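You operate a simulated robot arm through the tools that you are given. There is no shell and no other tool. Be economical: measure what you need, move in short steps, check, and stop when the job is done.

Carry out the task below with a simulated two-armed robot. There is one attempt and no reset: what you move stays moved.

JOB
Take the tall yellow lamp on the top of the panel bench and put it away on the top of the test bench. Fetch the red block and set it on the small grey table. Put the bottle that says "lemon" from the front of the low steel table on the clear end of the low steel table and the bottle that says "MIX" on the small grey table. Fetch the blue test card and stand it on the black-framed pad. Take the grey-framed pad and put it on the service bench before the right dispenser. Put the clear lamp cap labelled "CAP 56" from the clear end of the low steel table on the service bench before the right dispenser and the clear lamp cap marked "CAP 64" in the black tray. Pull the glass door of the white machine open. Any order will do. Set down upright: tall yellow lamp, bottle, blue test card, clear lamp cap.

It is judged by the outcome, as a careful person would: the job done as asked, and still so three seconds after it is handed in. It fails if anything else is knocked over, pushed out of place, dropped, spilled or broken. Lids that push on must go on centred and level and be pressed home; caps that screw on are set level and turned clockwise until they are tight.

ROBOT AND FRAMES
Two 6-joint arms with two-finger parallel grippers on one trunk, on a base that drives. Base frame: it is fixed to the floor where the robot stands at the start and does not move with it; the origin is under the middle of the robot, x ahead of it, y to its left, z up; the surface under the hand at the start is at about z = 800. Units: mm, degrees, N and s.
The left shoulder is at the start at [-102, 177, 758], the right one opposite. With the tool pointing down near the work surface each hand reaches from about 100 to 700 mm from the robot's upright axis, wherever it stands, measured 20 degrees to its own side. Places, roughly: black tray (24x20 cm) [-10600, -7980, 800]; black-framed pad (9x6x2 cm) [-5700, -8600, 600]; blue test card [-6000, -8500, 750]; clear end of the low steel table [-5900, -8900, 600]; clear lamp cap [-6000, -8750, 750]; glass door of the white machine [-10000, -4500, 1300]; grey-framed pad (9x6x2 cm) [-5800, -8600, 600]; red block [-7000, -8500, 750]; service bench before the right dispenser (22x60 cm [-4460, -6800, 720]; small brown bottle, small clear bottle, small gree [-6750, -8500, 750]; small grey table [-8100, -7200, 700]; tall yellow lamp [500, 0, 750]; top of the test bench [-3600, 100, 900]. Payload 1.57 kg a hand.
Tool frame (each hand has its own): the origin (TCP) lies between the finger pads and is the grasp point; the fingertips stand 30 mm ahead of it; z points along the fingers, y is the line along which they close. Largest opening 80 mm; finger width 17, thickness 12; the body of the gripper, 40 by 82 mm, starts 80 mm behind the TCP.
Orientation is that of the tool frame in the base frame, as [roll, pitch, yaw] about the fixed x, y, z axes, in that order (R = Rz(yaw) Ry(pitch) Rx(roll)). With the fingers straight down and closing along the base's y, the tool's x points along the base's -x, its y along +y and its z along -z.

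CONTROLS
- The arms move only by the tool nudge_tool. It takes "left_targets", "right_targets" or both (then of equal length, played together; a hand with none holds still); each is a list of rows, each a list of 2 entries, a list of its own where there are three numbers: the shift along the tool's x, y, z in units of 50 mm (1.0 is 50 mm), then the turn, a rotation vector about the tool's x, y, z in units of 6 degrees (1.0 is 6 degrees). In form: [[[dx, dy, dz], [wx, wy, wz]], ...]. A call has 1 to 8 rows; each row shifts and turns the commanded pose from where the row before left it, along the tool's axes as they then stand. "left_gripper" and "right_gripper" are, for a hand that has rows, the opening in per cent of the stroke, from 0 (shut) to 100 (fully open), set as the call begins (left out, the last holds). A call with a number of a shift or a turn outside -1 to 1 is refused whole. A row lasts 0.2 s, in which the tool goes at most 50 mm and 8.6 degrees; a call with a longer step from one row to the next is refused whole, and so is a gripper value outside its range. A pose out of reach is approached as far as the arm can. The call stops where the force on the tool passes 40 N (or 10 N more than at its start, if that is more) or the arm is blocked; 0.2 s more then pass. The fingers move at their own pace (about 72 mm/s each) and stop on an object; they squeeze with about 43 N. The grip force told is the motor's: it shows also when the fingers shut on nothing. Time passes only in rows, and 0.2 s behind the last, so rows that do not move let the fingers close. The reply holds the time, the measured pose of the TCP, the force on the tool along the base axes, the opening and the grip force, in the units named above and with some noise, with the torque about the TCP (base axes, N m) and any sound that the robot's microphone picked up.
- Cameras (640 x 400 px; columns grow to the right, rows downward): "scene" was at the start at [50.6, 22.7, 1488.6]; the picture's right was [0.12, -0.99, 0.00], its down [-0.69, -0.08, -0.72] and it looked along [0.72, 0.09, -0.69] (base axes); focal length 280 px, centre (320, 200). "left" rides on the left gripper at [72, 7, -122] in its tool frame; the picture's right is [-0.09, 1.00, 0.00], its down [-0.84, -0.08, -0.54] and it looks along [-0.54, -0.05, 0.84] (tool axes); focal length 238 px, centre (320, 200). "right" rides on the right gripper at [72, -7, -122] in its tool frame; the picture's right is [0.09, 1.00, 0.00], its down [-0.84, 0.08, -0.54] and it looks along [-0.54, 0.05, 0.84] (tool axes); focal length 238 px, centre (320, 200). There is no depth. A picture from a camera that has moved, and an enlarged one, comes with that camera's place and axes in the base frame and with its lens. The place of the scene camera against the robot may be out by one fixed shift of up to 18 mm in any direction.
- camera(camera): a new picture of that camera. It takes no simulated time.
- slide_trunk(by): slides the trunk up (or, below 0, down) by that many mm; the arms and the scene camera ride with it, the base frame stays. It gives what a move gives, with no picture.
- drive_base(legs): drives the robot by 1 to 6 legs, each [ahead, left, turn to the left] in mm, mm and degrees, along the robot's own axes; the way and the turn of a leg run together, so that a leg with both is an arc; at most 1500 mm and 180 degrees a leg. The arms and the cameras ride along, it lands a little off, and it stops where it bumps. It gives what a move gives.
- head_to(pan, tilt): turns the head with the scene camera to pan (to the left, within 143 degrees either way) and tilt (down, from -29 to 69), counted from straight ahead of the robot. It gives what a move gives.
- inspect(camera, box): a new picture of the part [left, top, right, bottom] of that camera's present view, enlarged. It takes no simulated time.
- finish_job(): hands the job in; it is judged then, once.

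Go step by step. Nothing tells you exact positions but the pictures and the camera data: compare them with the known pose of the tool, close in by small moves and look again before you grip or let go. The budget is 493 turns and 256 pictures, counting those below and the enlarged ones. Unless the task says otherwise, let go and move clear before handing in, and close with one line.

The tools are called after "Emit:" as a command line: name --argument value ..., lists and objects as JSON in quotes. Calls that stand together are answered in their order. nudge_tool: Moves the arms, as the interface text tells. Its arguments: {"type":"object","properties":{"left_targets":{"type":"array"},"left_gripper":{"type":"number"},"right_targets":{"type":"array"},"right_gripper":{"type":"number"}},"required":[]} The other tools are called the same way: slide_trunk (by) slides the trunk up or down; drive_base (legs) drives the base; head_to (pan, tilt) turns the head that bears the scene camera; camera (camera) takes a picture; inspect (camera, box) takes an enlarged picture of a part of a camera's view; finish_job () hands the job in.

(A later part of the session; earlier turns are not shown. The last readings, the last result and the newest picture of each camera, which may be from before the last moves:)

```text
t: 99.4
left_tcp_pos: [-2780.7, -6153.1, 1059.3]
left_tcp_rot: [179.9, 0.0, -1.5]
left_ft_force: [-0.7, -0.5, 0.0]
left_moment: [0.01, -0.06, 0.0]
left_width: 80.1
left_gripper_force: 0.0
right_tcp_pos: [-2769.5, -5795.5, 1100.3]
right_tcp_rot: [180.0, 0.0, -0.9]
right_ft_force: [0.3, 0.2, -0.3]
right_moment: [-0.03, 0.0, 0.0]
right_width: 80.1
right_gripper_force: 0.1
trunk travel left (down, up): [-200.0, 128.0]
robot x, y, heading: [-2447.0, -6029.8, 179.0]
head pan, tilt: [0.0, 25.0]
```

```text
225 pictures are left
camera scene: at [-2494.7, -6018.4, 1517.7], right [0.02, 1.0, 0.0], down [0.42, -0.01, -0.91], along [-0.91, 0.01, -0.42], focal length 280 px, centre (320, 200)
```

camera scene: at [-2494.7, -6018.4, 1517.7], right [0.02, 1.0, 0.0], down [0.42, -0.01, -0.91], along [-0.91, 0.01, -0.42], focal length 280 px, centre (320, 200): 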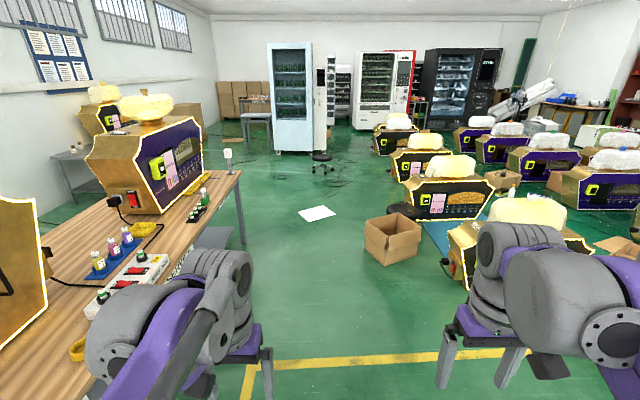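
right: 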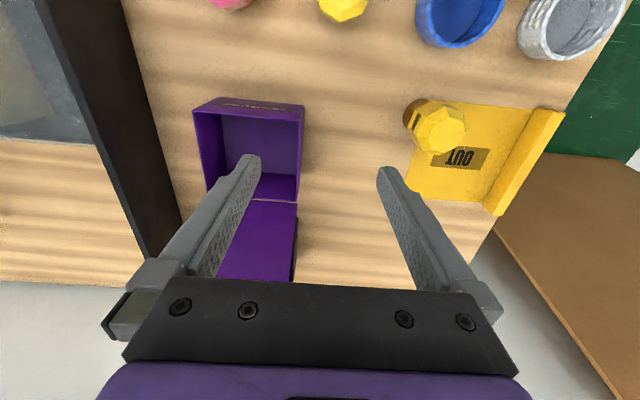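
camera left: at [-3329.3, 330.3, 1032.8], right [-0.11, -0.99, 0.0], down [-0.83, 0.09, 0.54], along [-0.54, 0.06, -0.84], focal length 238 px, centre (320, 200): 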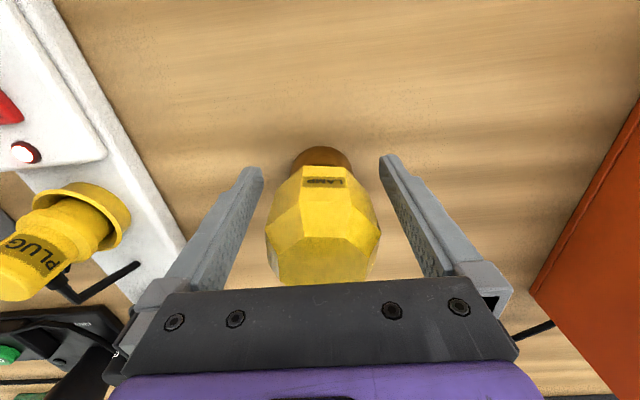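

Emit:
drive_base --legs '[[1100, 0, 0], [1050, 0, 0], [0, 0, 45.5], [1000, 0, 0], [0, 0, 45]]'

Emit:
camera --camera "scene"

```text
t: 119.1
left_tcp_pos: [-5211.4, -7003.9, 1059.1]
left_tcp_rot: [-180.0, 0.0, 87.8]
left_ft_force: [-0.1, 0.4, 0.0]
left_moment: [-0.01, 0.02, 0.0]
left_width: 79.9
left_gripper_force: 0.1
right_tcp_pos: [-5568.9, -6988.9, 1099.6]
right_tcp_rot: [180.0, 0.0, 88.4]
right_ft_force: [-1.3, -0.4, -0.4]
right_moment: [0.04, 0.01, -0.01]
right_width: 80.2
right_gripper_force: 0.1
trunk travel left (down, up): [-200.0, 128.0]
robot x, y, heading: [-5327.2, -6673.3, -91.7]
head pan, tilt: [0.0, 25.0]
```

```text
224 pictures are left
camera scene: at [-5322.3, -6712.6, 1517.7], right [-1.0, 0.03, 0.0], down [0.01, 0.42, -0.91], along [-0.03, -0.91, -0.42], focal length 280 px, centre (320, 200)
```

scene: 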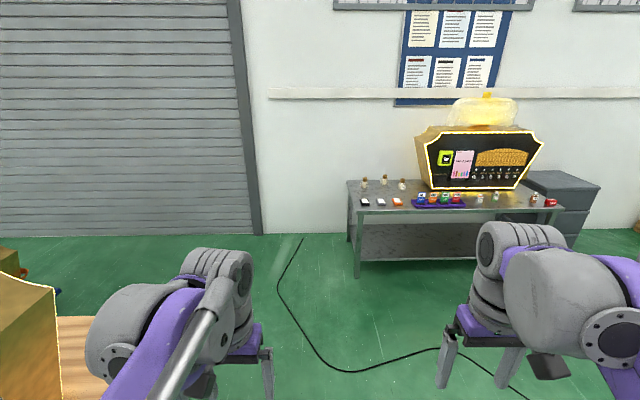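

Emit:
inspect --camera "scene" --box '[335, 160, 575, 280]'

```text
2.67 times, centred on (455, 220) of scene
camera zoom: at [-5322.3, -6712.6, 1517.7], right [-1.0, 0.03, 0.0], down [0.01, 0.42, -0.91], along [-0.03, -0.91, -0.42], focal length 745 px, centre (-40, 147)
```

zoom: 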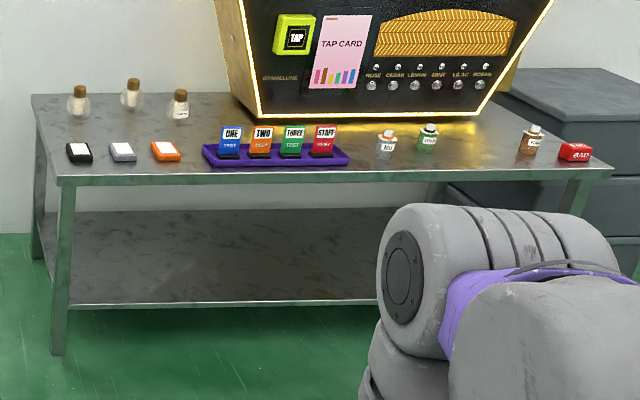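

The low steel table is ahead: pads, card rack (blue card ONE), bottles, red BAD block along the front, and caps at the back left. I drive to its left end.

Emit:
drive_base --legs '[[0, 0, 1.7], [0, -560, 0], [1350, 0, 0]]'

Emit:
head_to --pan 0 --tilt 45

Emit:
camera --camera "scene"

```text
t: 131.1
left_tcp_pos: [-5732.8, -8318.0, 1059.5]
left_tcp_rot: [-180.0, 0.0, 91.3]
left_ft_force: [0.7, -0.8, -0.2]
left_moment: [0.03, -0.02, 0.0]
left_width: 79.8
left_gripper_force: 0.1
right_tcp_pos: [-6090.1, -8325.9, 1099.8]
right_tcp_rot: [179.9, 0.0, 92.0]
right_ft_force: [0.2, -0.3, -0.6]
right_moment: [-0.01, -0.02, 0.0]
right_width: 80.2
right_gripper_force: 0.1
trunk travel left (down, up): [-200.0, 128.0]
robot x, y, heading: [-5868.6, -7989.3, -87.9]
head pan, tilt: [0.0, 25.0]
```

```text
t: 131.9
left_tcp_pos: [-5731.6, -8319.5, 1059.1]
left_tcp_rot: [180.0, 0.0, 91.3]
left_ft_force: [-0.7, -0.5, 0.7]
left_moment: [0.01, 0.04, 0.0]
left_width: 80.2
left_gripper_force: 0.0
right_tcp_pos: [-6090.2, -8326.3, 1100.7]
right_tcp_rot: [-180.0, 0.1, 92.0]
right_ft_force: [0.0, 0.4, -0.4]
right_moment: [0.01, -0.01, 0.0]
right_width: 79.8
right_gripper_force: 0.1
trunk travel left (down, up): [-200.0, 128.0]
robot x, y, heading: [-5873.3, -7996.7, -87.9]
head pan, tilt: [0.0, 45.0]
```

```text
222 pictures are left
camera scene: at [-5860.8, -8023.0, 1487.1], right [-1.0, -0.03, 0.0], down [-0.02, 0.71, -0.71], along [0.02, -0.71, -0.71], focal length 280 px, centre (320, 200)
```

scene: 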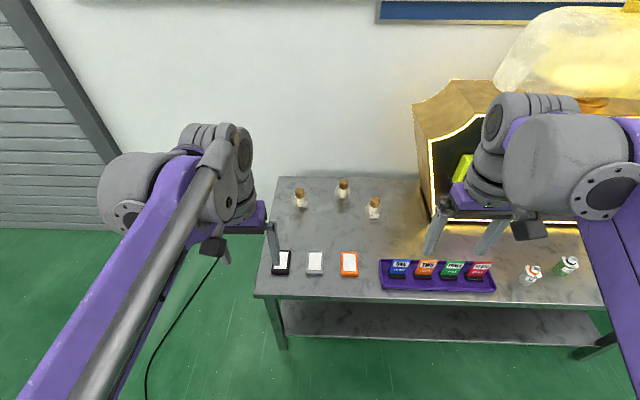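

Emit:
drive_base --legs '[[0, 0, -2], [215, 0, 0]]'

Emit:
slide_trunk --by -150

Emit:
camera --camera "scene"

Emit:
camera --camera "left"

Emit:
camera --camera "right"

```text
t: 134.0
left_tcp_pos: [-5742.0, -8534.9, 1059.8]
left_tcp_rot: [-180.0, 0.0, 89.4]
left_ft_force: [-0.3, 1.0, -0.6]
left_moment: [0.0, 0.05, 0.0]
left_width: 80.2
left_gripper_force: 0.1
right_tcp_pos: [-6100.0, -8530.1, 1099.8]
right_tcp_rot: [180.0, 0.0, 90.0]
right_ft_force: [0.1, -0.5, 0.4]
right_moment: [0.0, 0.0, -0.01]
right_width: 80.0
right_gripper_force: 0.1
trunk travel left (down, up): [-200.0, 128.0]
robot x, y, heading: [-5867.5, -8203.8, -90.0]
head pan, tilt: [0.0, 45.0]
```

```text
t: 135.7
left_tcp_pos: [-5742.8, -8534.8, 909.7]
left_tcp_rot: [-180.0, 0.0, 89.5]
left_ft_force: [0.1, 0.9, -0.4]
left_moment: [0.01, 0.03, -0.03]
left_width: 80.0
left_gripper_force: 0.2
right_tcp_pos: [-6100.7, -8529.7, 950.6]
right_tcp_rot: [179.9, 0.0, 90.1]
right_ft_force: [-0.3, 0.6, -0.3]
right_moment: [0.02, 0.01, -0.02]
right_width: 80.1
right_gripper_force: 0.1
trunk travel left (down, up): [-50.0, 278.0]
robot x, y, heading: [-5870.1, -8206.2, -89.9]
head pan, tilt: [0.0, 45.0]
```

```text
221 pictures are left
camera scene: at [-5861.9, -8271.1, 1329.6], right [-1.0, 0.0, 0.0], down [0.0, 0.71, -0.71], along [0.0, -0.71, -0.71], focal length 280 px, centre (320, 200)
```

scene: 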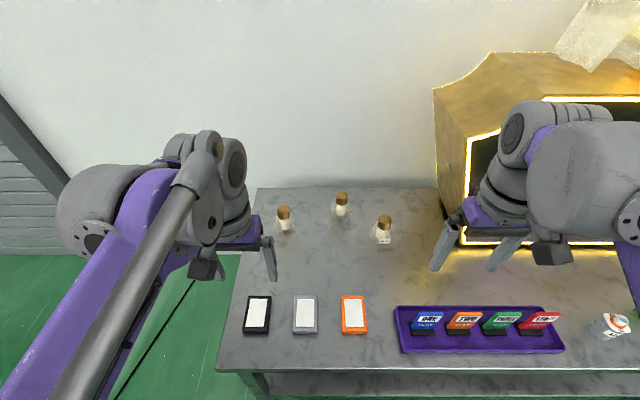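

```text
220 pictures are left
camera left: at [-5735.6, -8462.2, 1032.9], right [0.99, -0.1, 0.0], down [-0.09, -0.84, 0.54], along [-0.05, -0.54, -0.84], focal length 238 px, centre (320, 200)
```

left: 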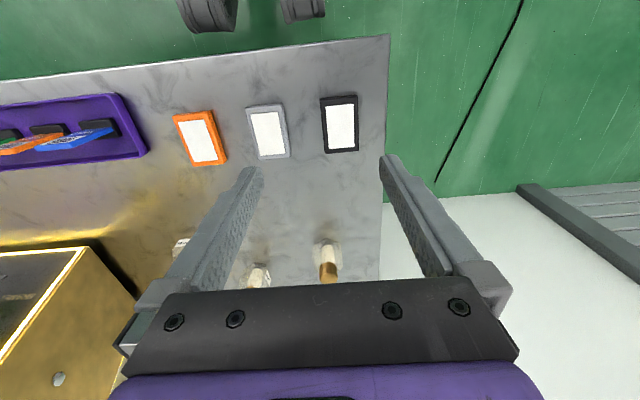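

```text
219 pictures are left
camera right: at [-6107.7, -8457.7, 1074.3], right [1.0, 0.09, 0.0], down [0.08, -0.84, 0.54], along [0.05, -0.54, -0.84], focal length 238 px, centre (320, 200)
```

right: 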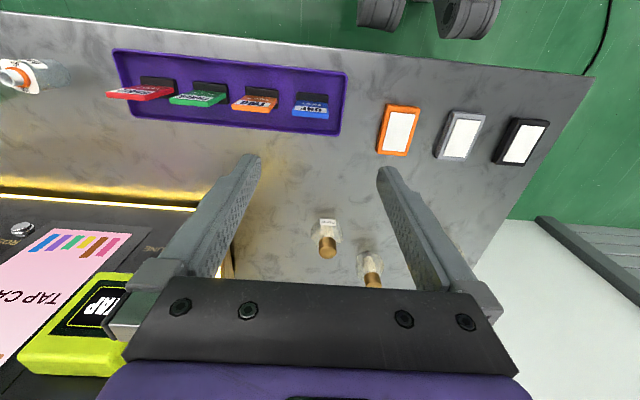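

Emit:
inspect --camera "scene" --box '[390, 295, 570, 365]'

Emit:
inspect --camera "right" --box '[200, 50, 560, 180]'

Emit:
inspect --camera "scene" --box '[260, 180, 410, 260]'

```text
3.56 times, centred on (480, 330) of scene
camera zoom: at [-5861.9, -8271.1, 1329.6], right [-1.0, 0.0, 0.0], down [0.0, 0.71, -0.71], along [0.0, -0.71, -0.71], focal length 994 px, centre (-249, -262)
```

zoom: 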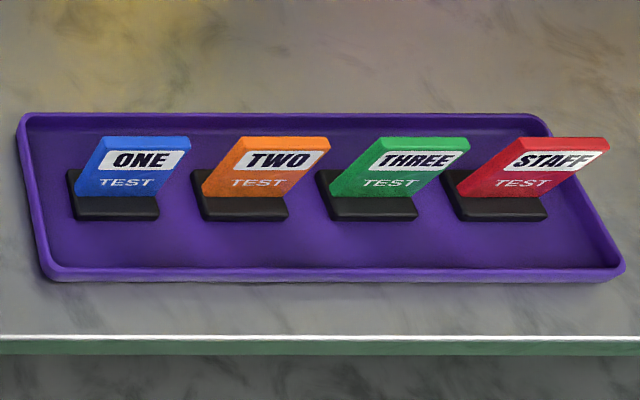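

```text
1.78 times, centred on (380, 115) of right
camera zoom: at [-6107.7, -8457.7, 1074.3], right [1.0, 0.09, 0.0], down [0.08, -0.84, 0.54], along [0.05, -0.54, -0.84], focal length 424 px, centre (213, 351)
```

zoom: 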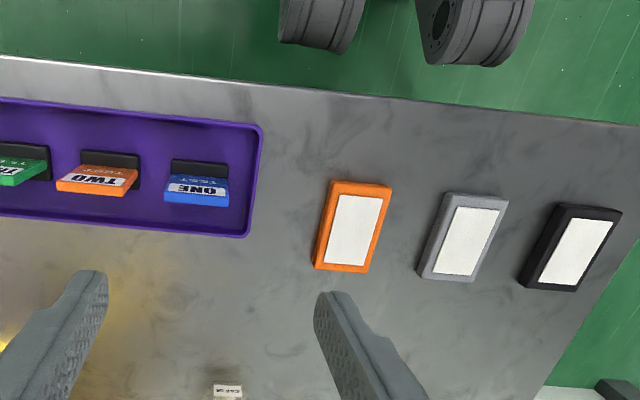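

```text
4.27 times, centred on (335, 220) of scene
camera zoom: at [-5861.9, -8271.1, 1329.6], right [-1.0, 0.0, 0.0], down [0.0, 0.71, -0.71], along [0.0, -0.71, -0.71], focal length 1192 px, centre (256, 115)
```

zoom: 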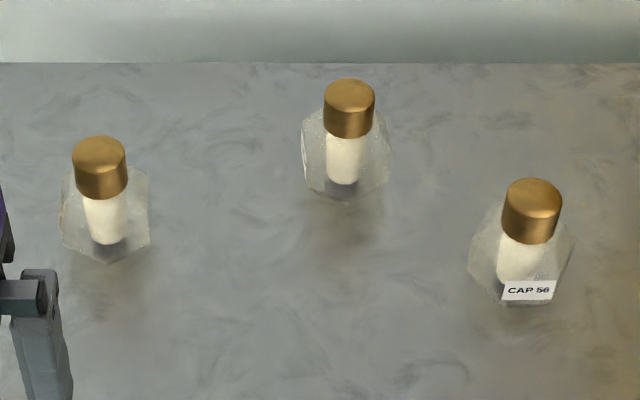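

CAP 56 is the right-hand cap. First job here: blue card ONE onto the black pad. I turn the right hand 90° so it can pinch the card's plate.

Emit:
nudge_tool --right_targets '[[[0, 0, 0], [0, 0, 1]], [[0, 0, 0], [0, 0, 1]], [[0, 0, 0], [0, 0, 1]], [[0, 0, 0], [0, 0, 1]], [[0, 0, 0], [0, 0, 1]], [[0, 0, 0], [0, 0, 1]], [[0, 0, 0], [0, 0, 1]], [[0, 0, 0], [0, 0, 1]]]' --left_targets '[[[0.4, 0.4, -0.3], [0, 0, 0]], [[0.4, 0.4, -0.3], [0, 0, 0]], [[0, 0.4, -0.3], [0, 0, 0]], [[0, 0.4, -0.3], [0, 0, 0]], [[0, 0.4, -0.3], [0, 0, 0]], [[0, 0.4, 0], [0, 0, 0]], [[0, 0, 0], [0, 0, 0]], [[0, 0, 0], [0, 0, 0]]]'

Emit:
nudge_tool --right_targets '[[[0, 0, 0], [0, 0, 1]], [[0, 0, 0], [0, 0, 1]], [[0, 0, 0], [0, 0, 1]], [[0, 0, 0], [0, 0, 1]], [[0, 0, 0], [0, 0, 1]], [[0, 0, 0], [0, 0, 1]], [[0, 0, 0], [0, 0, 1]]]'

Emit:
camera --camera "right"

```text
t: 137.5
left_tcp_pos: [-5622.3, -8496.4, 982.5]
left_tcp_rot: [180.0, 0.1, 89.4]
left_ft_force: [-0.3, 0.7, -0.3]
left_moment: [0.0, -0.01, -0.01]
left_width: 80.0
left_gripper_force: 0.1
right_tcp_pos: [-6100.3, -8529.2, 950.4]
right_tcp_rot: [-180.0, 0.0, 42.1]
right_ft_force: [-0.2, 1.1, -0.4]
right_moment: [-0.02, 0.01, -0.01]
right_width: 79.8
right_gripper_force: 0.1
trunk travel left (down, up): [-50.0, 278.0]
robot x, y, heading: [-5869.8, -8206.0, -89.9]
head pan, tilt: [0.0, 45.0]
```

```text
t: 139.1
left_tcp_pos: [-5622.3, -8496.3, 984.5]
left_tcp_rot: [-179.9, 0.0, 89.5]
left_ft_force: [-0.3, 0.6, -0.4]
left_moment: [0.0, -0.02, -0.02]
left_width: 79.9
left_gripper_force: 0.0
right_tcp_pos: [-6101.2, -8531.1, 950.4]
right_tcp_rot: [-180.0, 0.0, -0.1]
right_ft_force: [0.7, 0.2, -0.3]
right_moment: [0.03, -0.03, -0.01]
right_width: 80.1
right_gripper_force: 0.1
trunk travel left (down, up): [-50.0, 278.0]
robot x, y, heading: [-5873.5, -8204.2, -89.7]
head pan, tilt: [0.0, 45.0]
```

```text
215 pictures are left
camera right: at [-6029.0, -8523.3, 1074.0], right [0.09, -1.0, 0.0], down [-0.84, -0.08, 0.54], along [-0.54, -0.05, -0.84], focal length 238 px, centre (320, 200)
```

right: 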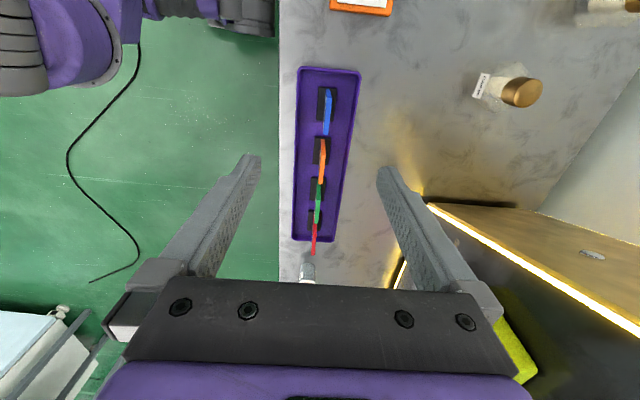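

Emit:
nudge_tool --right_targets '[[[-0.24, 0.2, 0.8], [0, 0, 0]], [[0, 0, 0.9], [0, 0, 0]], [[0, 0, 0.9], [0, 0, 0]], [[0, 0, 0.6], [0, 0, 0]]]'

Emit:
camera --camera "right"

```text
t: 140.1
left_tcp_pos: [-5622.5, -8495.9, 982.5]
left_tcp_rot: [-180.0, 0.1, 89.4]
left_ft_force: [-0.4, 0.8, 0.5]
left_moment: [0.03, -0.01, -0.02]
left_width: 80.1
left_gripper_force: 0.0
right_tcp_pos: [-6112.8, -8540.3, 791.1]
right_tcp_rot: [-180.0, 0.0, 0.0]
right_ft_force: [-0.1, 0.1, -0.1]
right_moment: [-0.01, 0.05, 0.02]
right_width: 80.1
right_gripper_force: 0.0
trunk travel left (down, up): [-50.0, 278.0]
robot x, y, heading: [-5869.8, -8205.1, -90.1]
head pan, tilt: [0.0, 45.0]
```

```text
214 pictures are left
camera right: at [-6041.2, -8533.4, 915.0], right [0.09, -1.0, 0.0], down [-0.84, -0.08, 0.54], along [-0.54, -0.05, -0.84], focal length 238 px, centre (320, 200)
```

right: 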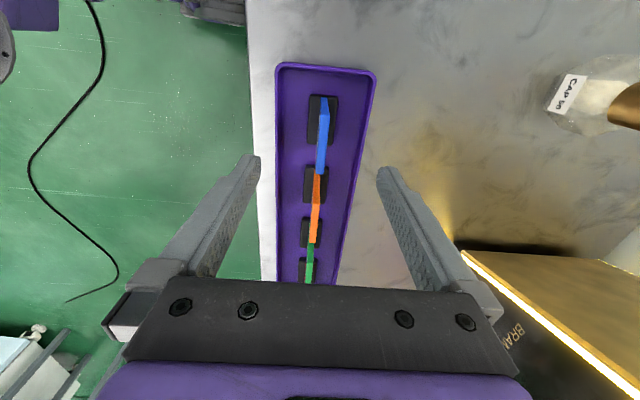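

Emit:
nudge_tool --right_targets '[[[0.04, 0.04, 0.8], [0, 0, 0]], [[0, 0, 0.8], [0, 0, 0]], [[0, 0, 0.5], [0, 0, 0]], [[0, 0, 0], [0, 0, 0]]]'

Emit:
nudge_tool --right_targets '[[[0, 0, 0], [0, 0, 0]], [[0, 0, 0], [0, 0, 0]], [[0, 0, 0], [0, 0, 0]], [[0, 0, 0], [0, 0, 0]]]' --right_gripper 0

Emit:
camera --camera "right"

```text
t: 141.1
left_tcp_pos: [-5622.7, -8496.0, 984.4]
left_tcp_rot: [180.0, -0.1, 89.5]
left_ft_force: [-0.4, 0.7, 0.3]
left_moment: [-0.01, 0.04, -0.01]
left_width: 79.9
left_gripper_force: 0.1
right_tcp_pos: [-6110.2, -8541.6, 686.1]
right_tcp_rot: [-180.0, 0.0, 0.1]
right_ft_force: [0.1, 0.0, 0.5]
right_moment: [-0.02, 0.0, -0.01]
right_width: 80.0
right_gripper_force: 0.0
trunk travel left (down, up): [-50.0, 278.0]
robot x, y, heading: [-5870.7, -8203.9, -90.0]
head pan, tilt: [0.0, 45.0]
```

```text
t: 142.1
left_tcp_pos: [-5622.0, -8496.8, 984.1]
left_tcp_rot: [180.0, 0.0, 89.5]
left_ft_force: [0.2, 0.1, 0.6]
left_moment: [0.02, -0.05, -0.01]
left_width: 80.1
left_gripper_force: 0.1
right_tcp_pos: [-6110.8, -8543.1, 688.3]
right_tcp_rot: [-180.0, 0.0, 0.2]
right_ft_force: [-0.7, 0.2, 0.1]
right_moment: [0.0, 0.02, 0.03]
right_width: 7.3
right_gripper_force: 26.6
trunk travel left (down, up): [-50.0, 278.0]
robot x, y, heading: [-5870.5, -8205.7, -90.0]
head pan, tilt: [0.0, 45.0]
```

```text
213 pictures are left
camera right: at [-6038.6, -8535.9, 810.4], right [0.09, -1.0, 0.0], down [-0.84, -0.08, 0.54], along [-0.54, -0.05, -0.84], focal length 238 px, centre (320, 200)
```

right: 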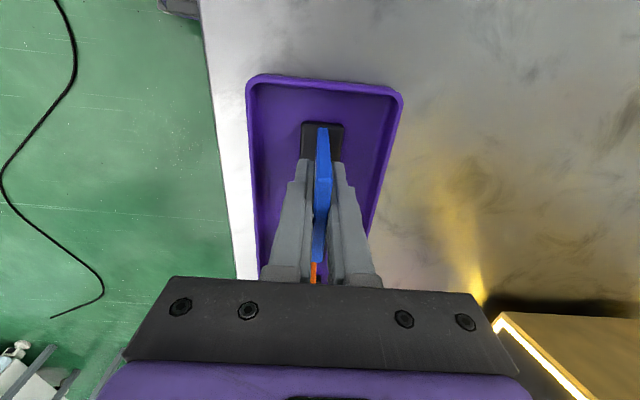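

Emit:
nudge_tool --right_targets '[[[0, 0, -0.6], [0, 0, 0]], [[0, 0, -1], [0, 0, 0]], [[0, 0, -1], [0, 0, 0]], [[0, 0, -0.9], [0, 0, 0]], [[0, 0, 0], [0, 0, -1]], [[0, 0, 0], [0, 0, -1]], [[0, 0, 0], [0, 0, -1]], [[0, 0, 0], [0, 0, -1]]]' --left_targets '[[[0.2, 0.5, 0], [0, 0, 0]], [[0.2, 0.5, 0], [0, 0, 0]], [[0.2, 0.5, 0], [0, 0, 0]], [[0.2, 0.5, 0], [0, 0, 0]], [[0.2, 0.5, 0], [0, 0, 0]], [[0.2, 0.5, 0], [0, 0, 0]], [[0, 0, 0], [0, 0, 0]], [[0, 0, 0], [0, 0, 0]]]'

Emit:
nudge_tool --right_targets '[[[0, 0, 0], [0, 0, -1]], [[0, 0, 0], [0, 0, -1]], [[0, 0, 0], [0, 0, -1]], [[0, 0, 0], [0, 0, -1]], [[0, 0, 0], [0, 0, -1]], [[0, 0, 0], [0, 0, -1]], [[0, 0, 0], [0, 0, -1]], [[0, 0, 0], [0, 0, -1]]]'

Emit:
nudge_tool --right_targets '[[[0, 0, 0], [0, 0, -1]], [[0, 0, 0], [0, 0, -1]], [[0, 0, 0], [0, 0, -1]]]'

```text
t: 143.9
left_tcp_pos: [-5470.3, -8434.9, 982.0]
left_tcp_rot: [180.0, 0.0, 89.6]
left_ft_force: [-0.6, -0.1, 0.3]
left_moment: [-0.01, 0.0, -0.01]
left_width: 80.0
left_gripper_force: 0.1
right_tcp_pos: [-6108.0, -8541.1, 861.9]
right_tcp_rot: [180.0, 0.1, 24.1]
right_ft_force: [-0.8, -0.3, -0.9]
right_moment: [0.0, 0.02, 0.03]
right_width: 7.2
right_gripper_force: 26.5
trunk travel left (down, up): [-50.0, 278.0]
robot x, y, heading: [-5867.6, -8203.0, -90.1]
head pan, tilt: [0.0, 45.0]
```

```text
t: 145.7
left_tcp_pos: [-5471.9, -8437.4, 981.7]
left_tcp_rot: [179.9, 0.0, 89.5]
left_ft_force: [0.4, -0.5, -0.3]
left_moment: [0.03, 0.04, 0.02]
left_width: 79.9
left_gripper_force: 0.1
right_tcp_pos: [-6111.1, -8541.3, 860.5]
right_tcp_rot: [-179.9, 0.0, 72.2]
right_ft_force: [0.3, 0.0, -0.6]
right_moment: [0.01, 0.0, -0.02]
right_width: 7.3
right_gripper_force: 26.9
trunk travel left (down, up): [-50.0, 278.0]
robot x, y, heading: [-5869.6, -8206.4, -90.0]
head pan, tilt: [0.0, 45.0]
```

```text
t: 146.5
left_tcp_pos: [-5469.9, -8437.9, 982.9]
left_tcp_rot: [180.0, -0.1, 89.5]
left_ft_force: [0.6, -0.2, 0.1]
left_moment: [0.02, -0.02, 0.0]
left_width: 80.2
left_gripper_force: 0.0
right_tcp_pos: [-6110.8, -8540.9, 860.2]
right_tcp_rot: [179.9, 0.0, 90.2]
right_ft_force: [-0.5, 0.0, -0.4]
right_moment: [0.0, 0.02, -0.02]
right_width: 7.1
right_gripper_force: 26.9
trunk travel left (down, up): [-50.0, 278.0]
robot x, y, heading: [-5870.9, -8202.1, -89.7]
head pan, tilt: [0.0, 45.0]
```

Emit:
nudge_tool --right_targets '[[[-0.05, 0.93, 0], [0, 0, 0]], [[-0.05, 0.93, 0], [0, 0, 0]], [[-0.05, 0.93, 0], [0, 0, 0]], [[-0.05, 0.93, 0], [0, 0, 0]], [[-0.05, 0.93, 0], [0, 0, 0]], [[-0.05, 0.93, 0], [0, 0, 0]], [[-0.05, 0.93, 0], [0, 0, 0]], [[-0.05, 0.93, 0], [0, 0, 0]]]'

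Emit:
camera --camera "right"

Emit:
camera --camera "scene"

```text
t: 148.3
left_tcp_pos: [-5470.4, -8437.0, 982.3]
left_tcp_rot: [180.0, 0.0, 89.5]
left_ft_force: [-0.5, -1.1, -0.8]
left_moment: [0.02, 0.01, 0.0]
left_width: 80.2
left_gripper_force: 0.1
right_tcp_pos: [-5736.5, -8561.6, 857.0]
right_tcp_rot: [-179.9, -0.1, 90.1]
right_ft_force: [0.5, 0.5, 0.6]
right_moment: [-0.01, 0.02, -0.01]
right_width: 7.2
right_gripper_force: 26.5
trunk travel left (down, up): [-50.0, 278.0]
robot x, y, heading: [-5869.2, -8202.0, -89.8]
head pan, tilt: [0.0, 45.0]
```

```text
212 pictures are left
camera right: at [-5743.1, -8490.6, 981.2], right [1.0, 0.09, 0.0], down [0.08, -0.84, 0.54], along [0.05, -0.54, -0.84], focal length 238 px, centre (320, 200)
```

right: 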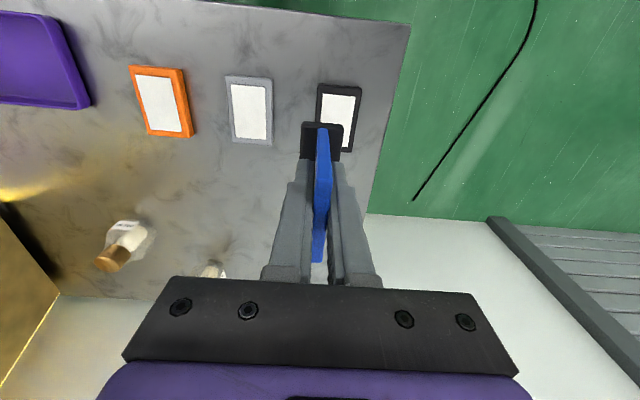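

```text
211 pictures are left
camera scene: at [-5861.2, -8271.6, 1329.5], right [-1.0, 0.0, 0.0], down [0.0, 0.71, -0.71], along [0.0, -0.71, -0.71], focal length 280 px, centre (320, 200)
```

scene: 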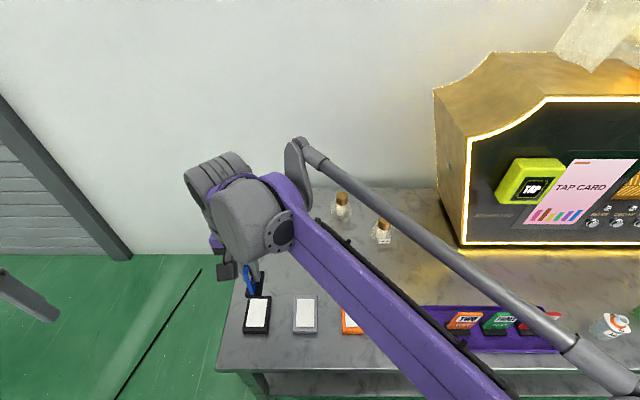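

Emit:
nudge_tool --right_targets '[[[-0.29, 0.55, 0], [0, 0, 0]], [[0, 0, 0.9], [0, 0, 0]], [[0, 0, 0.9], [0, 0, 0]], [[0, 0, 0.6], [0, 0, 0]]]'

Emit:
camera --camera "right"

Emit:
inspect --camera "scene" --box '[210, 250, 340, 350]'

```text
t: 149.3
left_tcp_pos: [-5471.0, -8436.6, 982.6]
left_tcp_rot: [180.0, 0.0, 89.4]
left_ft_force: [-0.5, -0.7, -0.4]
left_moment: [0.02, -0.01, 0.01]
left_width: 80.1
left_gripper_force: 0.0
right_tcp_pos: [-5711.8, -8577.8, 738.0]
right_tcp_rot: [-180.0, 0.0, 90.2]
right_ft_force: [-0.2, 0.3, -1.6]
right_moment: [0.0, 0.02, 0.04]
right_width: 7.5
right_gripper_force: 26.2
trunk travel left (down, up): [-50.0, 278.0]
robot x, y, heading: [-5870.7, -8203.2, -89.7]
head pan, tilt: [0.0, 45.0]
```

```text
210 pictures are left
camera right: at [-5718.2, -8505.4, 862.1], right [1.0, 0.09, 0.0], down [0.08, -0.84, 0.54], along [0.05, -0.54, -0.84], focal length 238 px, centre (320, 200)
```

right: 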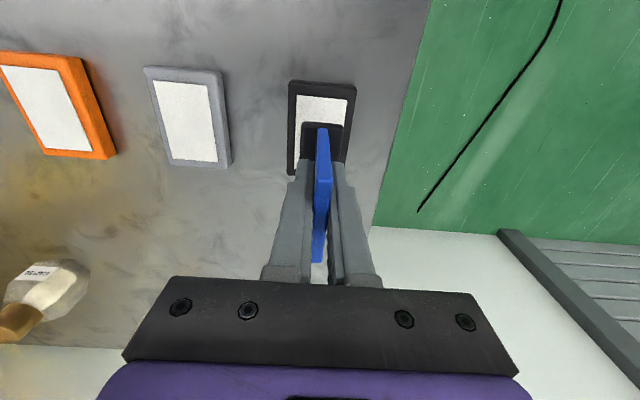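

```text
4.00 times, centred on (275, 300) of scene
camera zoom: at [-5862.0, -8271.3, 1329.5], right [-1.0, 0.0, 0.0], down [0.0, 0.71, -0.71], along [0.0, -0.71, -0.71], focal length 1118 px, centre (500, -200)
```

zoom: 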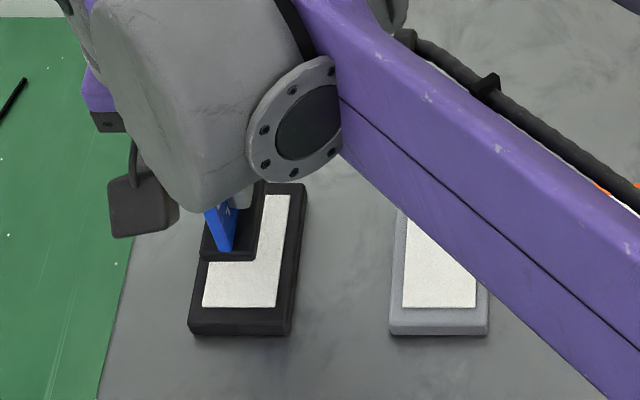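

Emit:
nudge_tool --right_targets '[[[0.18, 0, 0], [0, 0, 0]], [[0, 0, 0.4], [0, 0, 0]], [[0, 0, 0.08], [0, 0, 0]], [[0, 0, 0.06], [0, 0, 0]]]'

Emit:
nudge_tool --right_targets '[[[0, 0, 0.04], [0, 0, 0]], [[0, 0, 0.04], [0, 0, 0]]]'

Emit:
camera --camera "right"

Emit:
inspect --camera "scene" --box '[210, 250, 340, 350]'

```text
t: 150.3
left_tcp_pos: [-5470.8, -8436.2, 982.0]
left_tcp_rot: [179.9, -0.1, 89.4]
left_ft_force: [-0.5, 0.1, -0.1]
left_moment: [0.04, 0.0, 0.01]
left_width: 79.7
left_gripper_force: 0.1
right_tcp_pos: [-5711.4, -8566.6, 713.0]
right_tcp_rot: [179.9, 0.0, 90.1]
right_ft_force: [0.6, 1.0, -0.6]
right_moment: [-0.01, 0.0, 0.0]
right_width: 7.3
right_gripper_force: 26.8
trunk travel left (down, up): [-50.0, 278.0]
robot x, y, heading: [-5870.9, -8204.2, -90.1]
head pan, tilt: [0.0, 45.0]
```

```text
t: 150.9
left_tcp_pos: [-5470.3, -8436.0, 982.3]
left_tcp_rot: [-180.0, 0.0, 89.4]
left_ft_force: [-0.2, 0.1, -0.2]
left_moment: [-0.02, 0.04, 0.01]
left_width: 79.8
left_gripper_force: 0.0
right_tcp_pos: [-5711.8, -8568.6, 708.5]
right_tcp_rot: [-179.9, -0.1, 90.1]
right_ft_force: [-0.2, -0.7, -0.4]
right_moment: [-0.01, 0.01, 0.02]
right_width: 7.5
right_gripper_force: 26.7
trunk travel left (down, up): [-50.0, 278.0]
robot x, y, heading: [-5870.5, -8202.6, -90.0]
head pan, tilt: [0.0, 45.0]
```

```text
208 pictures are left
camera right: at [-5718.2, -8495.5, 832.6], right [1.0, 0.09, 0.0], down [0.08, -0.84, 0.54], along [0.05, -0.54, -0.84], focal length 238 px, centre (320, 200)
```

right: 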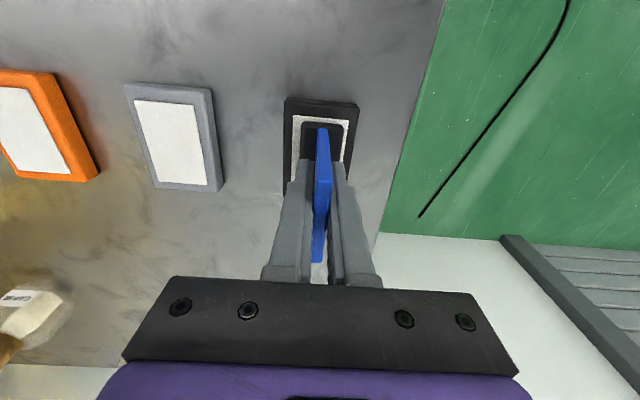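

```text
4.00 times, centred on (275, 300) of scene
camera zoom: at [-5861.9, -8271.3, 1329.5], right [-1.0, 0.0, 0.0], down [0.0, 0.71, -0.71], along [0.0, -0.71, -0.71], focal length 1118 px, centre (500, -200)
```

zoom: 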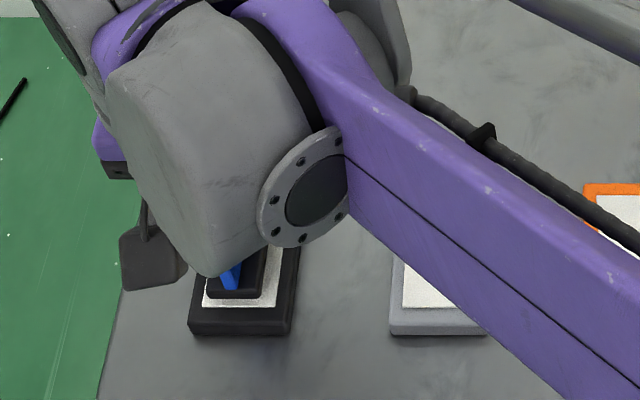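

Emit:
nudge_tool --right_targets '[[[0, 0, 0.04], [0, 0, 0]], [[0, 0, 0.04], [0, 0, 0]]]'

Emit:
nudge_tool --right_targets '[[[0, 0, 0.04], [0, 0, 0]], [[0, 0, 0.04], [0, 0, 0]]]'

```text
t: 151.5
left_tcp_pos: [-5469.8, -8435.8, 983.0]
left_tcp_rot: [-180.0, 0.0, 89.5]
left_ft_force: [0.1, 0.0, 0.2]
left_moment: [-0.01, 0.02, 0.0]
left_width: 79.9
left_gripper_force: 0.1
right_tcp_pos: [-5711.0, -8565.7, 704.6]
right_tcp_rot: [-179.9, 0.0, 90.2]
right_ft_force: [0.0, -0.2, 0.6]
right_moment: [0.02, -0.03, 0.0]
right_width: 7.3
right_gripper_force: 27.0
trunk travel left (down, up): [-50.0, 278.0]
robot x, y, heading: [-5872.9, -8205.9, -89.5]
head pan, tilt: [0.0, 45.0]
```

```text
t: 152.1
left_tcp_pos: [-5471.3, -8436.6, 982.7]
left_tcp_rot: [180.0, 0.0, 89.6]
left_ft_force: [0.0, -0.2, 0.4]
left_moment: [-0.01, -0.01, -0.01]
left_width: 80.0
left_gripper_force: 0.1
right_tcp_pos: [-5710.5, -8567.3, 702.6]
right_tcp_rot: [180.0, 0.1, 90.1]
right_ft_force: [0.3, -2.2, 14.3]
right_moment: [-0.18, -0.03, 0.02]
right_width: 7.2
right_gripper_force: 26.6
trunk travel left (down, up): [-50.0, 278.0]
robot x, y, heading: [-5867.6, -8203.3, -89.9]
head pan, tilt: [0.0, 45.0]
```

Emit:
nudge_tool --right_targets '[[[0, 0, 0], [0, 0, 0]], [[0, 0, 0], [0, 0, 0]], [[0, 0, 0], [0, 0, 0]]]' --right_gripper 60

Emit:
nudge_tool --right_targets '[[[0, 0, -1], [0, 0, 0]], [[0, 0, -1], [0, 0, 0]], [[0, 0, -1], [0, 0, 0]], [[0, -0.9, 0], [0, 0, 0]], [[0, -0.9, 0], [0, 0, 0]], [[0, -0.9, 0], [0, 0, 0]], [[0, -0.9, 0], [0, 0, 0]]]' --right_gripper 100

Emit:
camera --camera "right"

Emit:
camera --camera "scene"

```text
t: 152.9
left_tcp_pos: [-5472.1, -8435.6, 981.8]
left_tcp_rot: [180.0, 0.0, 89.5]
left_ft_force: [0.5, -0.2, 0.1]
left_moment: [-0.01, 0.02, 0.03]
left_width: 79.8
left_gripper_force: 0.1
right_tcp_pos: [-5711.5, -8566.1, 701.0]
right_tcp_rot: [179.9, 0.0, 90.1]
right_ft_force: [0.3, 0.3, 0.1]
right_moment: [-0.02, 0.02, 0.01]
right_width: 48.0
right_gripper_force: 0.0
trunk travel left (down, up): [-50.0, 278.0]
robot x, y, heading: [-5866.6, -8206.5, -90.0]
head pan, tilt: [0.0, 45.0]
```

```text
t: 154.5
left_tcp_pos: [-5471.7, -8436.4, 982.5]
left_tcp_rot: [-180.0, 0.0, 89.5]
left_ft_force: [1.5, -0.3, 0.4]
left_moment: [-0.02, 0.02, -0.03]
left_width: 79.9
left_gripper_force: 0.1
right_tcp_pos: [-5891.2, -8568.3, 853.9]
right_tcp_rot: [-180.0, 0.0, 90.1]
right_ft_force: [-0.3, 0.3, 0.4]
right_moment: [0.01, 0.0, 0.03]
right_width: 80.0
right_gripper_force: 0.0
trunk travel left (down, up): [-50.0, 278.0]
robot x, y, heading: [-5864.7, -8204.2, -90.2]
head pan, tilt: [0.0, 45.0]
```

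```text
206 pictures are left
camera right: at [-5898.0, -8496.6, 976.8], right [1.0, 0.09, 0.0], down [0.08, -0.84, 0.54], along [0.05, -0.54, -0.84], focal length 238 px, centre (320, 200)
```

right: 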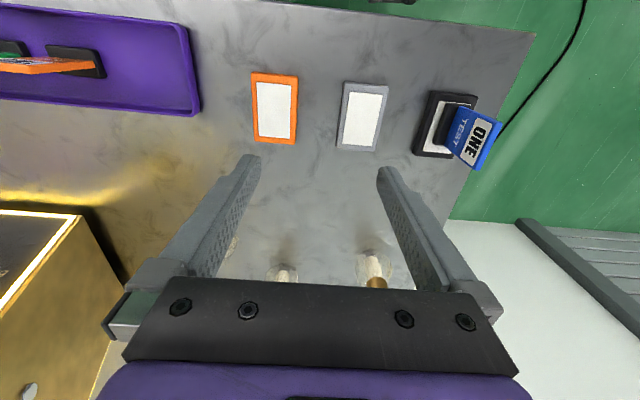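

```text
205 pictures are left
camera scene: at [-5862.3, -8271.1, 1329.5], right [-1.0, 0.0, 0.0], down [0.0, 0.71, -0.71], along [0.0, -0.71, -0.71], focal length 280 px, centre (320, 200)
```

scene: 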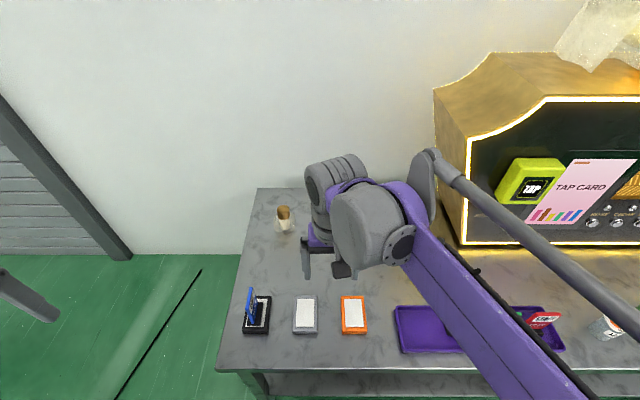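

The blue card stands on the black pad. Next: the right hand goes to CAP 56.

Emit:
nudge_tool --right_targets '[[[-0.6, -0.48, 0.07], [0, 0, 0]], [[-0.6, -0.48, 0.07], [0, 0, 0]], [[-0.6, -0.48, 0.07], [0, 0, 0]], [[-0.6, -0.48, 0.07], [0, 0, 0]], [[-0.6, -0.48, 0.07], [0, 0, 0]], [[-0.6, -0.48, 0.07], [0, 0, 0]], [[-0.6, -0.48, 0.07], [0, 0, 0]]]'

Emit:
camera --camera "right"

Emit:
camera --camera "scene"

```text
t: 156.1
left_tcp_pos: [-5470.5, -8437.0, 982.0]
left_tcp_rot: [180.0, 0.0, 89.5]
left_ft_force: [-0.6, 0.0, 0.5]
left_moment: [0.0, 0.0, -0.01]
left_width: 80.2
left_gripper_force: 0.0
right_tcp_pos: [-6058.3, -8778.1, 827.4]
right_tcp_rot: [-179.9, 0.1, 90.1]
right_ft_force: [0.2, 0.3, -0.4]
right_moment: [0.03, -0.02, 0.02]
right_width: 80.1
right_gripper_force: 0.1
trunk travel left (down, up): [-50.0, 278.0]
robot x, y, heading: [-5869.3, -8202.4, -89.9]
head pan, tilt: [0.0, 45.0]
```

```text
204 pictures are left
camera right: at [-6064.8, -8705.7, 950.3], right [1.0, 0.09, 0.0], down [0.08, -0.84, 0.54], along [0.05, -0.54, -0.84], focal length 238 px, centre (320, 200)
```

right: 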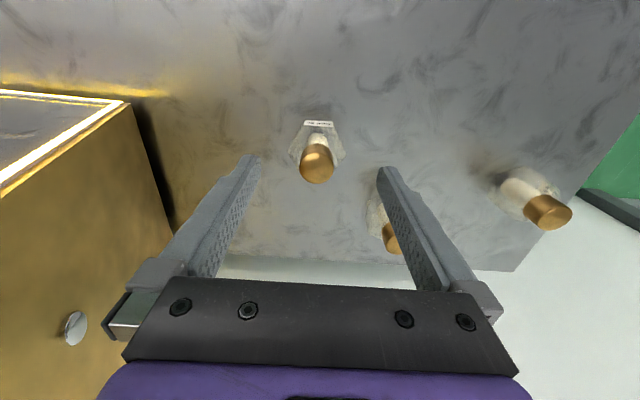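

```text
203 pictures are left
camera scene: at [-5862.3, -8272.0, 1329.4], right [-1.0, 0.0, 0.0], down [0.0, 0.71, -0.71], along [0.0, -0.71, -0.71], focal length 280 px, centre (320, 200)
```

scene: 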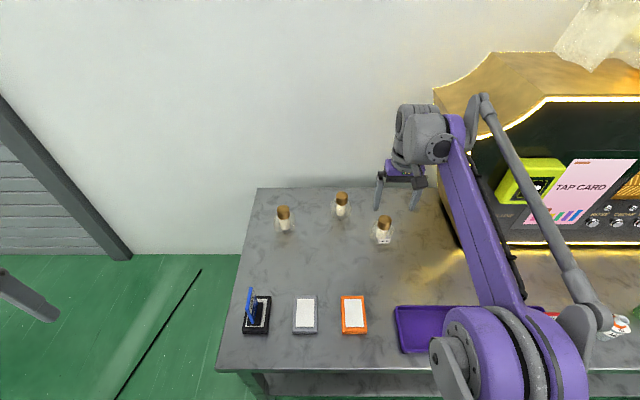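

Emit:
nudge_tool --right_targets '[[[-0.92, 0, 0], [0, 0, 0]], [[0, 0, 0.8], [0, 0, 0]], [[0, 0, 0.8], [0, 0, 0]], [[0, 0, 0.3], [0, 0, 0]]]'

Emit:
camera --camera "right"

Emit:
inspect --camera "scene" --box '[330, 180, 450, 260]'

```text
t: 157.1
left_tcp_pos: [-5469.9, -8435.7, 983.1]
left_tcp_rot: [-180.0, 0.1, 89.5]
left_ft_force: [-0.9, 0.0, -0.4]
left_moment: [0.0, 0.0, -0.02]
left_width: 79.7
left_gripper_force: 0.0
right_tcp_pos: [-6059.8, -8824.4, 731.9]
right_tcp_rot: [-179.9, 0.0, 90.1]
right_ft_force: [1.0, 0.1, 0.1]
right_moment: [0.01, 0.01, -0.02]
right_width: 80.2
right_gripper_force: 0.0
trunk travel left (down, up): [-50.0, 278.0]
robot x, y, heading: [-5870.8, -8204.8, -90.3]
head pan, tilt: [0.0, 45.0]
```

```text
202 pictures are left
camera right: at [-6066.2, -8752.5, 856.5], right [1.0, 0.09, 0.0], down [0.08, -0.84, 0.54], along [0.05, -0.54, -0.84], focal length 238 px, centre (320, 200)
```

right: 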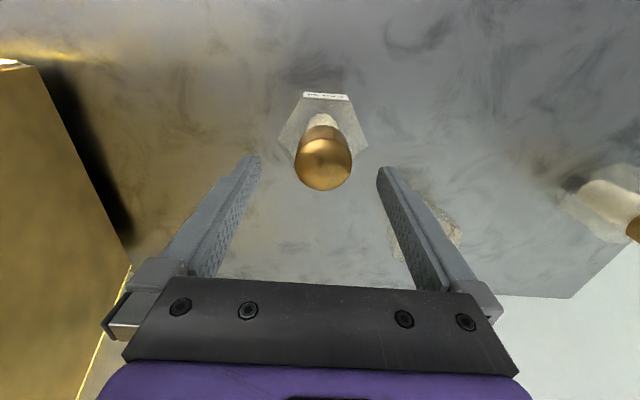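

```text
5.00 times, centred on (390, 220) of scene
camera zoom: at [-5861.9, -8271.2, 1329.5], right [-1.0, 0.0, 0.0], down [0.0, 0.71, -0.71], along [0.0, -0.71, -0.71], focal length 1397 px, centre (-30, 100)
```

zoom: 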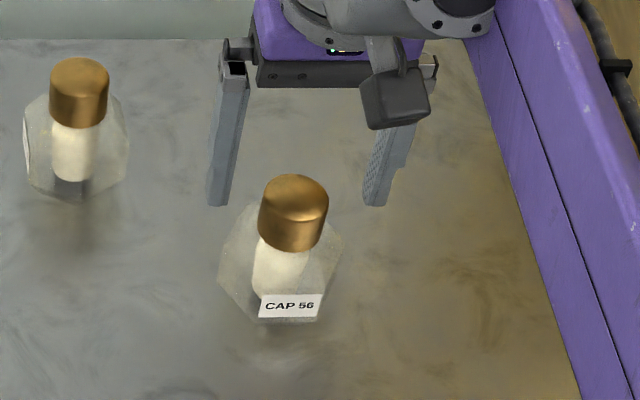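

Emit:
nudge_tool --right_targets '[[[0, 0.05, 0.4], [0, 0, 0]], [[0, 0, 0.22], [0, 0, 0]], [[0, 0, 0], [0, 0, 0]]]'

Emit:
nudge_tool --right_targets '[[[0, 0, 0], [0, 0, 0]], [[0, 0, 0], [0, 0, 0]], [[0, 0, 0], [0, 0, 0]], [[0, 0, 0], [0, 0, 0]]]' --right_gripper 0

Emit:
camera --camera "right"

Emit:
inspect --camera "scene" --box '[330, 180, 450, 260]'

```text
t: 157.9
left_tcp_pos: [-5470.6, -8436.2, 982.9]
left_tcp_rot: [-179.9, 0.0, 89.4]
left_ft_force: [0.4, 0.3, -0.2]
left_moment: [0.01, 0.03, 0.02]
left_width: 80.1
left_gripper_force: 0.1
right_tcp_pos: [-6056.0, -8823.6, 700.6]
right_tcp_rot: [179.9, -0.1, 90.1]
right_ft_force: [-0.8, 0.1, -0.2]
right_moment: [0.03, 0.01, -0.01]
right_width: 80.0
right_gripper_force: 0.1
trunk travel left (down, up): [-50.0, 278.0]
robot x, y, heading: [-5869.7, -8204.4, -89.9]
head pan, tilt: [0.0, 45.0]
```

```text
t: 158.9
left_tcp_pos: [-5470.5, -8436.8, 983.0]
left_tcp_rot: [-179.9, 0.1, 89.5]
left_ft_force: [0.1, -0.6, 0.0]
left_moment: [-0.02, 0.0, 0.0]
left_width: 79.9
left_gripper_force: 0.1
right_tcp_pos: [-6057.0, -8823.0, 703.0]
right_tcp_rot: [-179.9, 0.1, 90.0]
right_ft_force: [-1.9, -5.5, 20.9]
right_moment: [-0.08, 0.08, 0.0]
right_width: 67.6
right_gripper_force: 43.0
trunk travel left (down, up): [-50.0, 278.0]
robot x, y, heading: [-5866.9, -8208.6, -89.7]
head pan, tilt: [0.0, 45.0]
```

```text
200 pictures are left
camera right: at [-6063.8, -8751.2, 826.7], right [1.0, 0.09, 0.0], down [0.08, -0.84, 0.54], along [0.05, -0.54, -0.84], focal length 238 px, centre (320, 200)
```

right: 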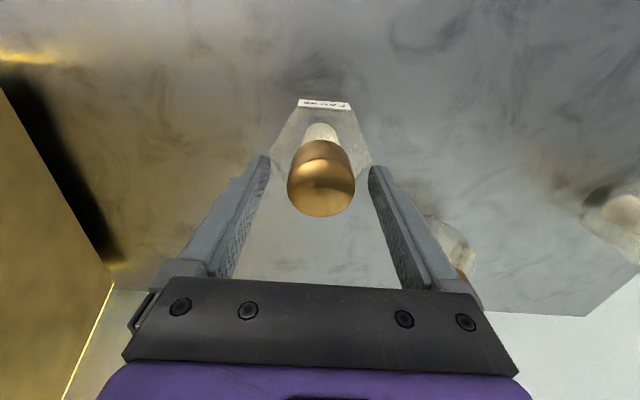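

```text
5.00 times, centred on (390, 220) of scene
camera zoom: at [-5861.6, -8269.9, 1329.7], right [-1.0, 0.0, 0.0], down [0.0, 0.71, -0.71], along [0.0, -0.71, -0.71], focal length 1397 px, centre (-30, 100)
```

zoom: 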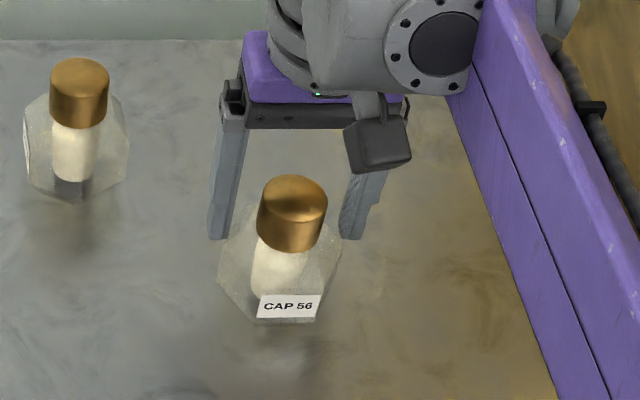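

The clear body is the wide part and the fingers ride on its slope. I open, rise and study its shape.

Emit:
nudge_tool --right_targets '[[[0, 0, 0], [0, 0, 0]], [[0, 0, 0], [0, 0, 0]], [[0, 0, -0.6], [0, 0, 0]], [[0, 0, -1], [0, 0, 0]], [[0.6, 0, -0.4], [0, 0, 0]]]' --right_gripper 100

Emit:
inspect --camera "right" --box '[240, 100, 400, 200]'

```text
t: 160.1
left_tcp_pos: [-5471.4, -8435.3, 983.3]
left_tcp_rot: [-180.0, 0.0, 89.6]
left_ft_force: [-0.9, -0.3, -0.4]
left_moment: [0.01, 0.02, 0.0]
left_width: 80.2
left_gripper_force: 0.0
right_tcp_pos: [-6057.3, -8793.3, 800.8]
right_tcp_rot: [179.9, 0.0, 90.1]
right_ft_force: [0.1, -1.3, -0.7]
right_moment: [0.0, 0.02, 0.02]
right_width: 79.9
right_gripper_force: 0.1
trunk travel left (down, up): [-50.0, 278.0]
robot x, y, heading: [-5866.9, -8201.9, -89.9]
head pan, tilt: [0.0, 45.0]
```

```text
4.00 times, centred on (320, 150) of right
camera zoom: at [-6064.2, -8720.6, 924.5], right [1.0, 0.09, 0.0], down [0.08, -0.84, 0.54], along [0.05, -0.54, -0.84], focal length 953 px, centre (320, 400)
```

zoom: 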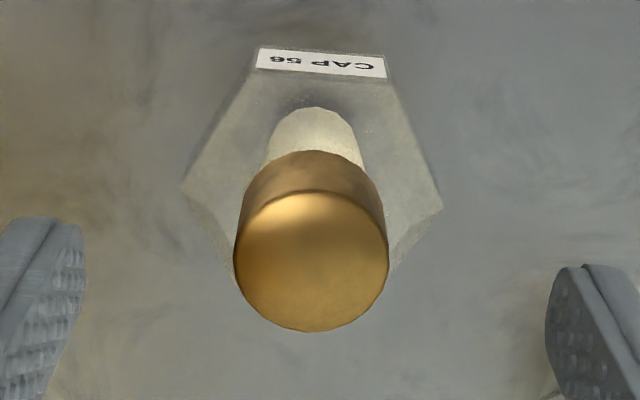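

It is a hexagonal faceted globe with corners at ±x. I turn the hand 30° to grip across flats and descend to its waist.

Emit:
nudge_tool --right_targets '[[[-0.62, 0, 0], [0, 0, 0]], [[0, 0, 0], [0, 0, 1]], [[0, 0, 0], [0, 0, 1]], [[0, 0, 0], [0, 0, 1]], [[0, 0, 0], [0, 0, 1]], [[0, 0, 0], [0, 0, 1]]]'

Emit:
camera --camera "right"

```text
t: 161.5
left_tcp_pos: [-5470.7, -8437.7, 983.0]
left_tcp_rot: [180.0, 0.0, 89.5]
left_ft_force: [-0.1, 0.7, 0.0]
left_moment: [-0.01, -0.02, 0.0]
left_width: 79.8
left_gripper_force: 0.0
right_tcp_pos: [-6057.2, -8824.8, 800.6]
right_tcp_rot: [-180.0, 0.0, 60.1]
right_ft_force: [0.0, -0.6, -0.2]
right_moment: [-0.01, -0.04, 0.05]
right_width: 80.1
right_gripper_force: 0.0
trunk travel left (down, up): [-50.0, 278.0]
robot x, y, heading: [-5872.4, -8205.2, -90.0]
head pan, tilt: [0.0, 45.0]
```

```text
197 pictures are left
camera right: at [-6026.4, -8759.0, 924.4], right [0.91, -0.42, 0.0], down [-0.35, -0.76, 0.54], along [-0.23, -0.49, -0.84], focal length 238 px, centre (320, 200)
```

right: 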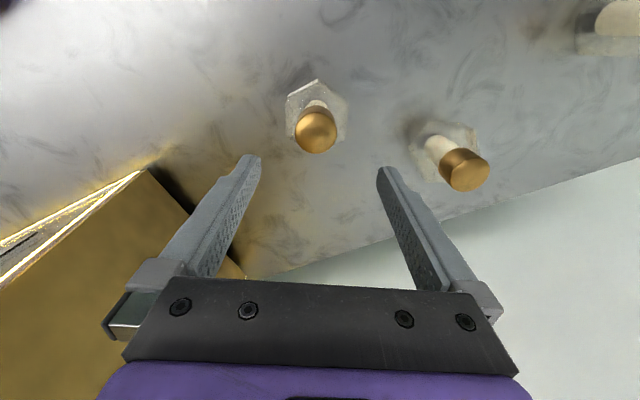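

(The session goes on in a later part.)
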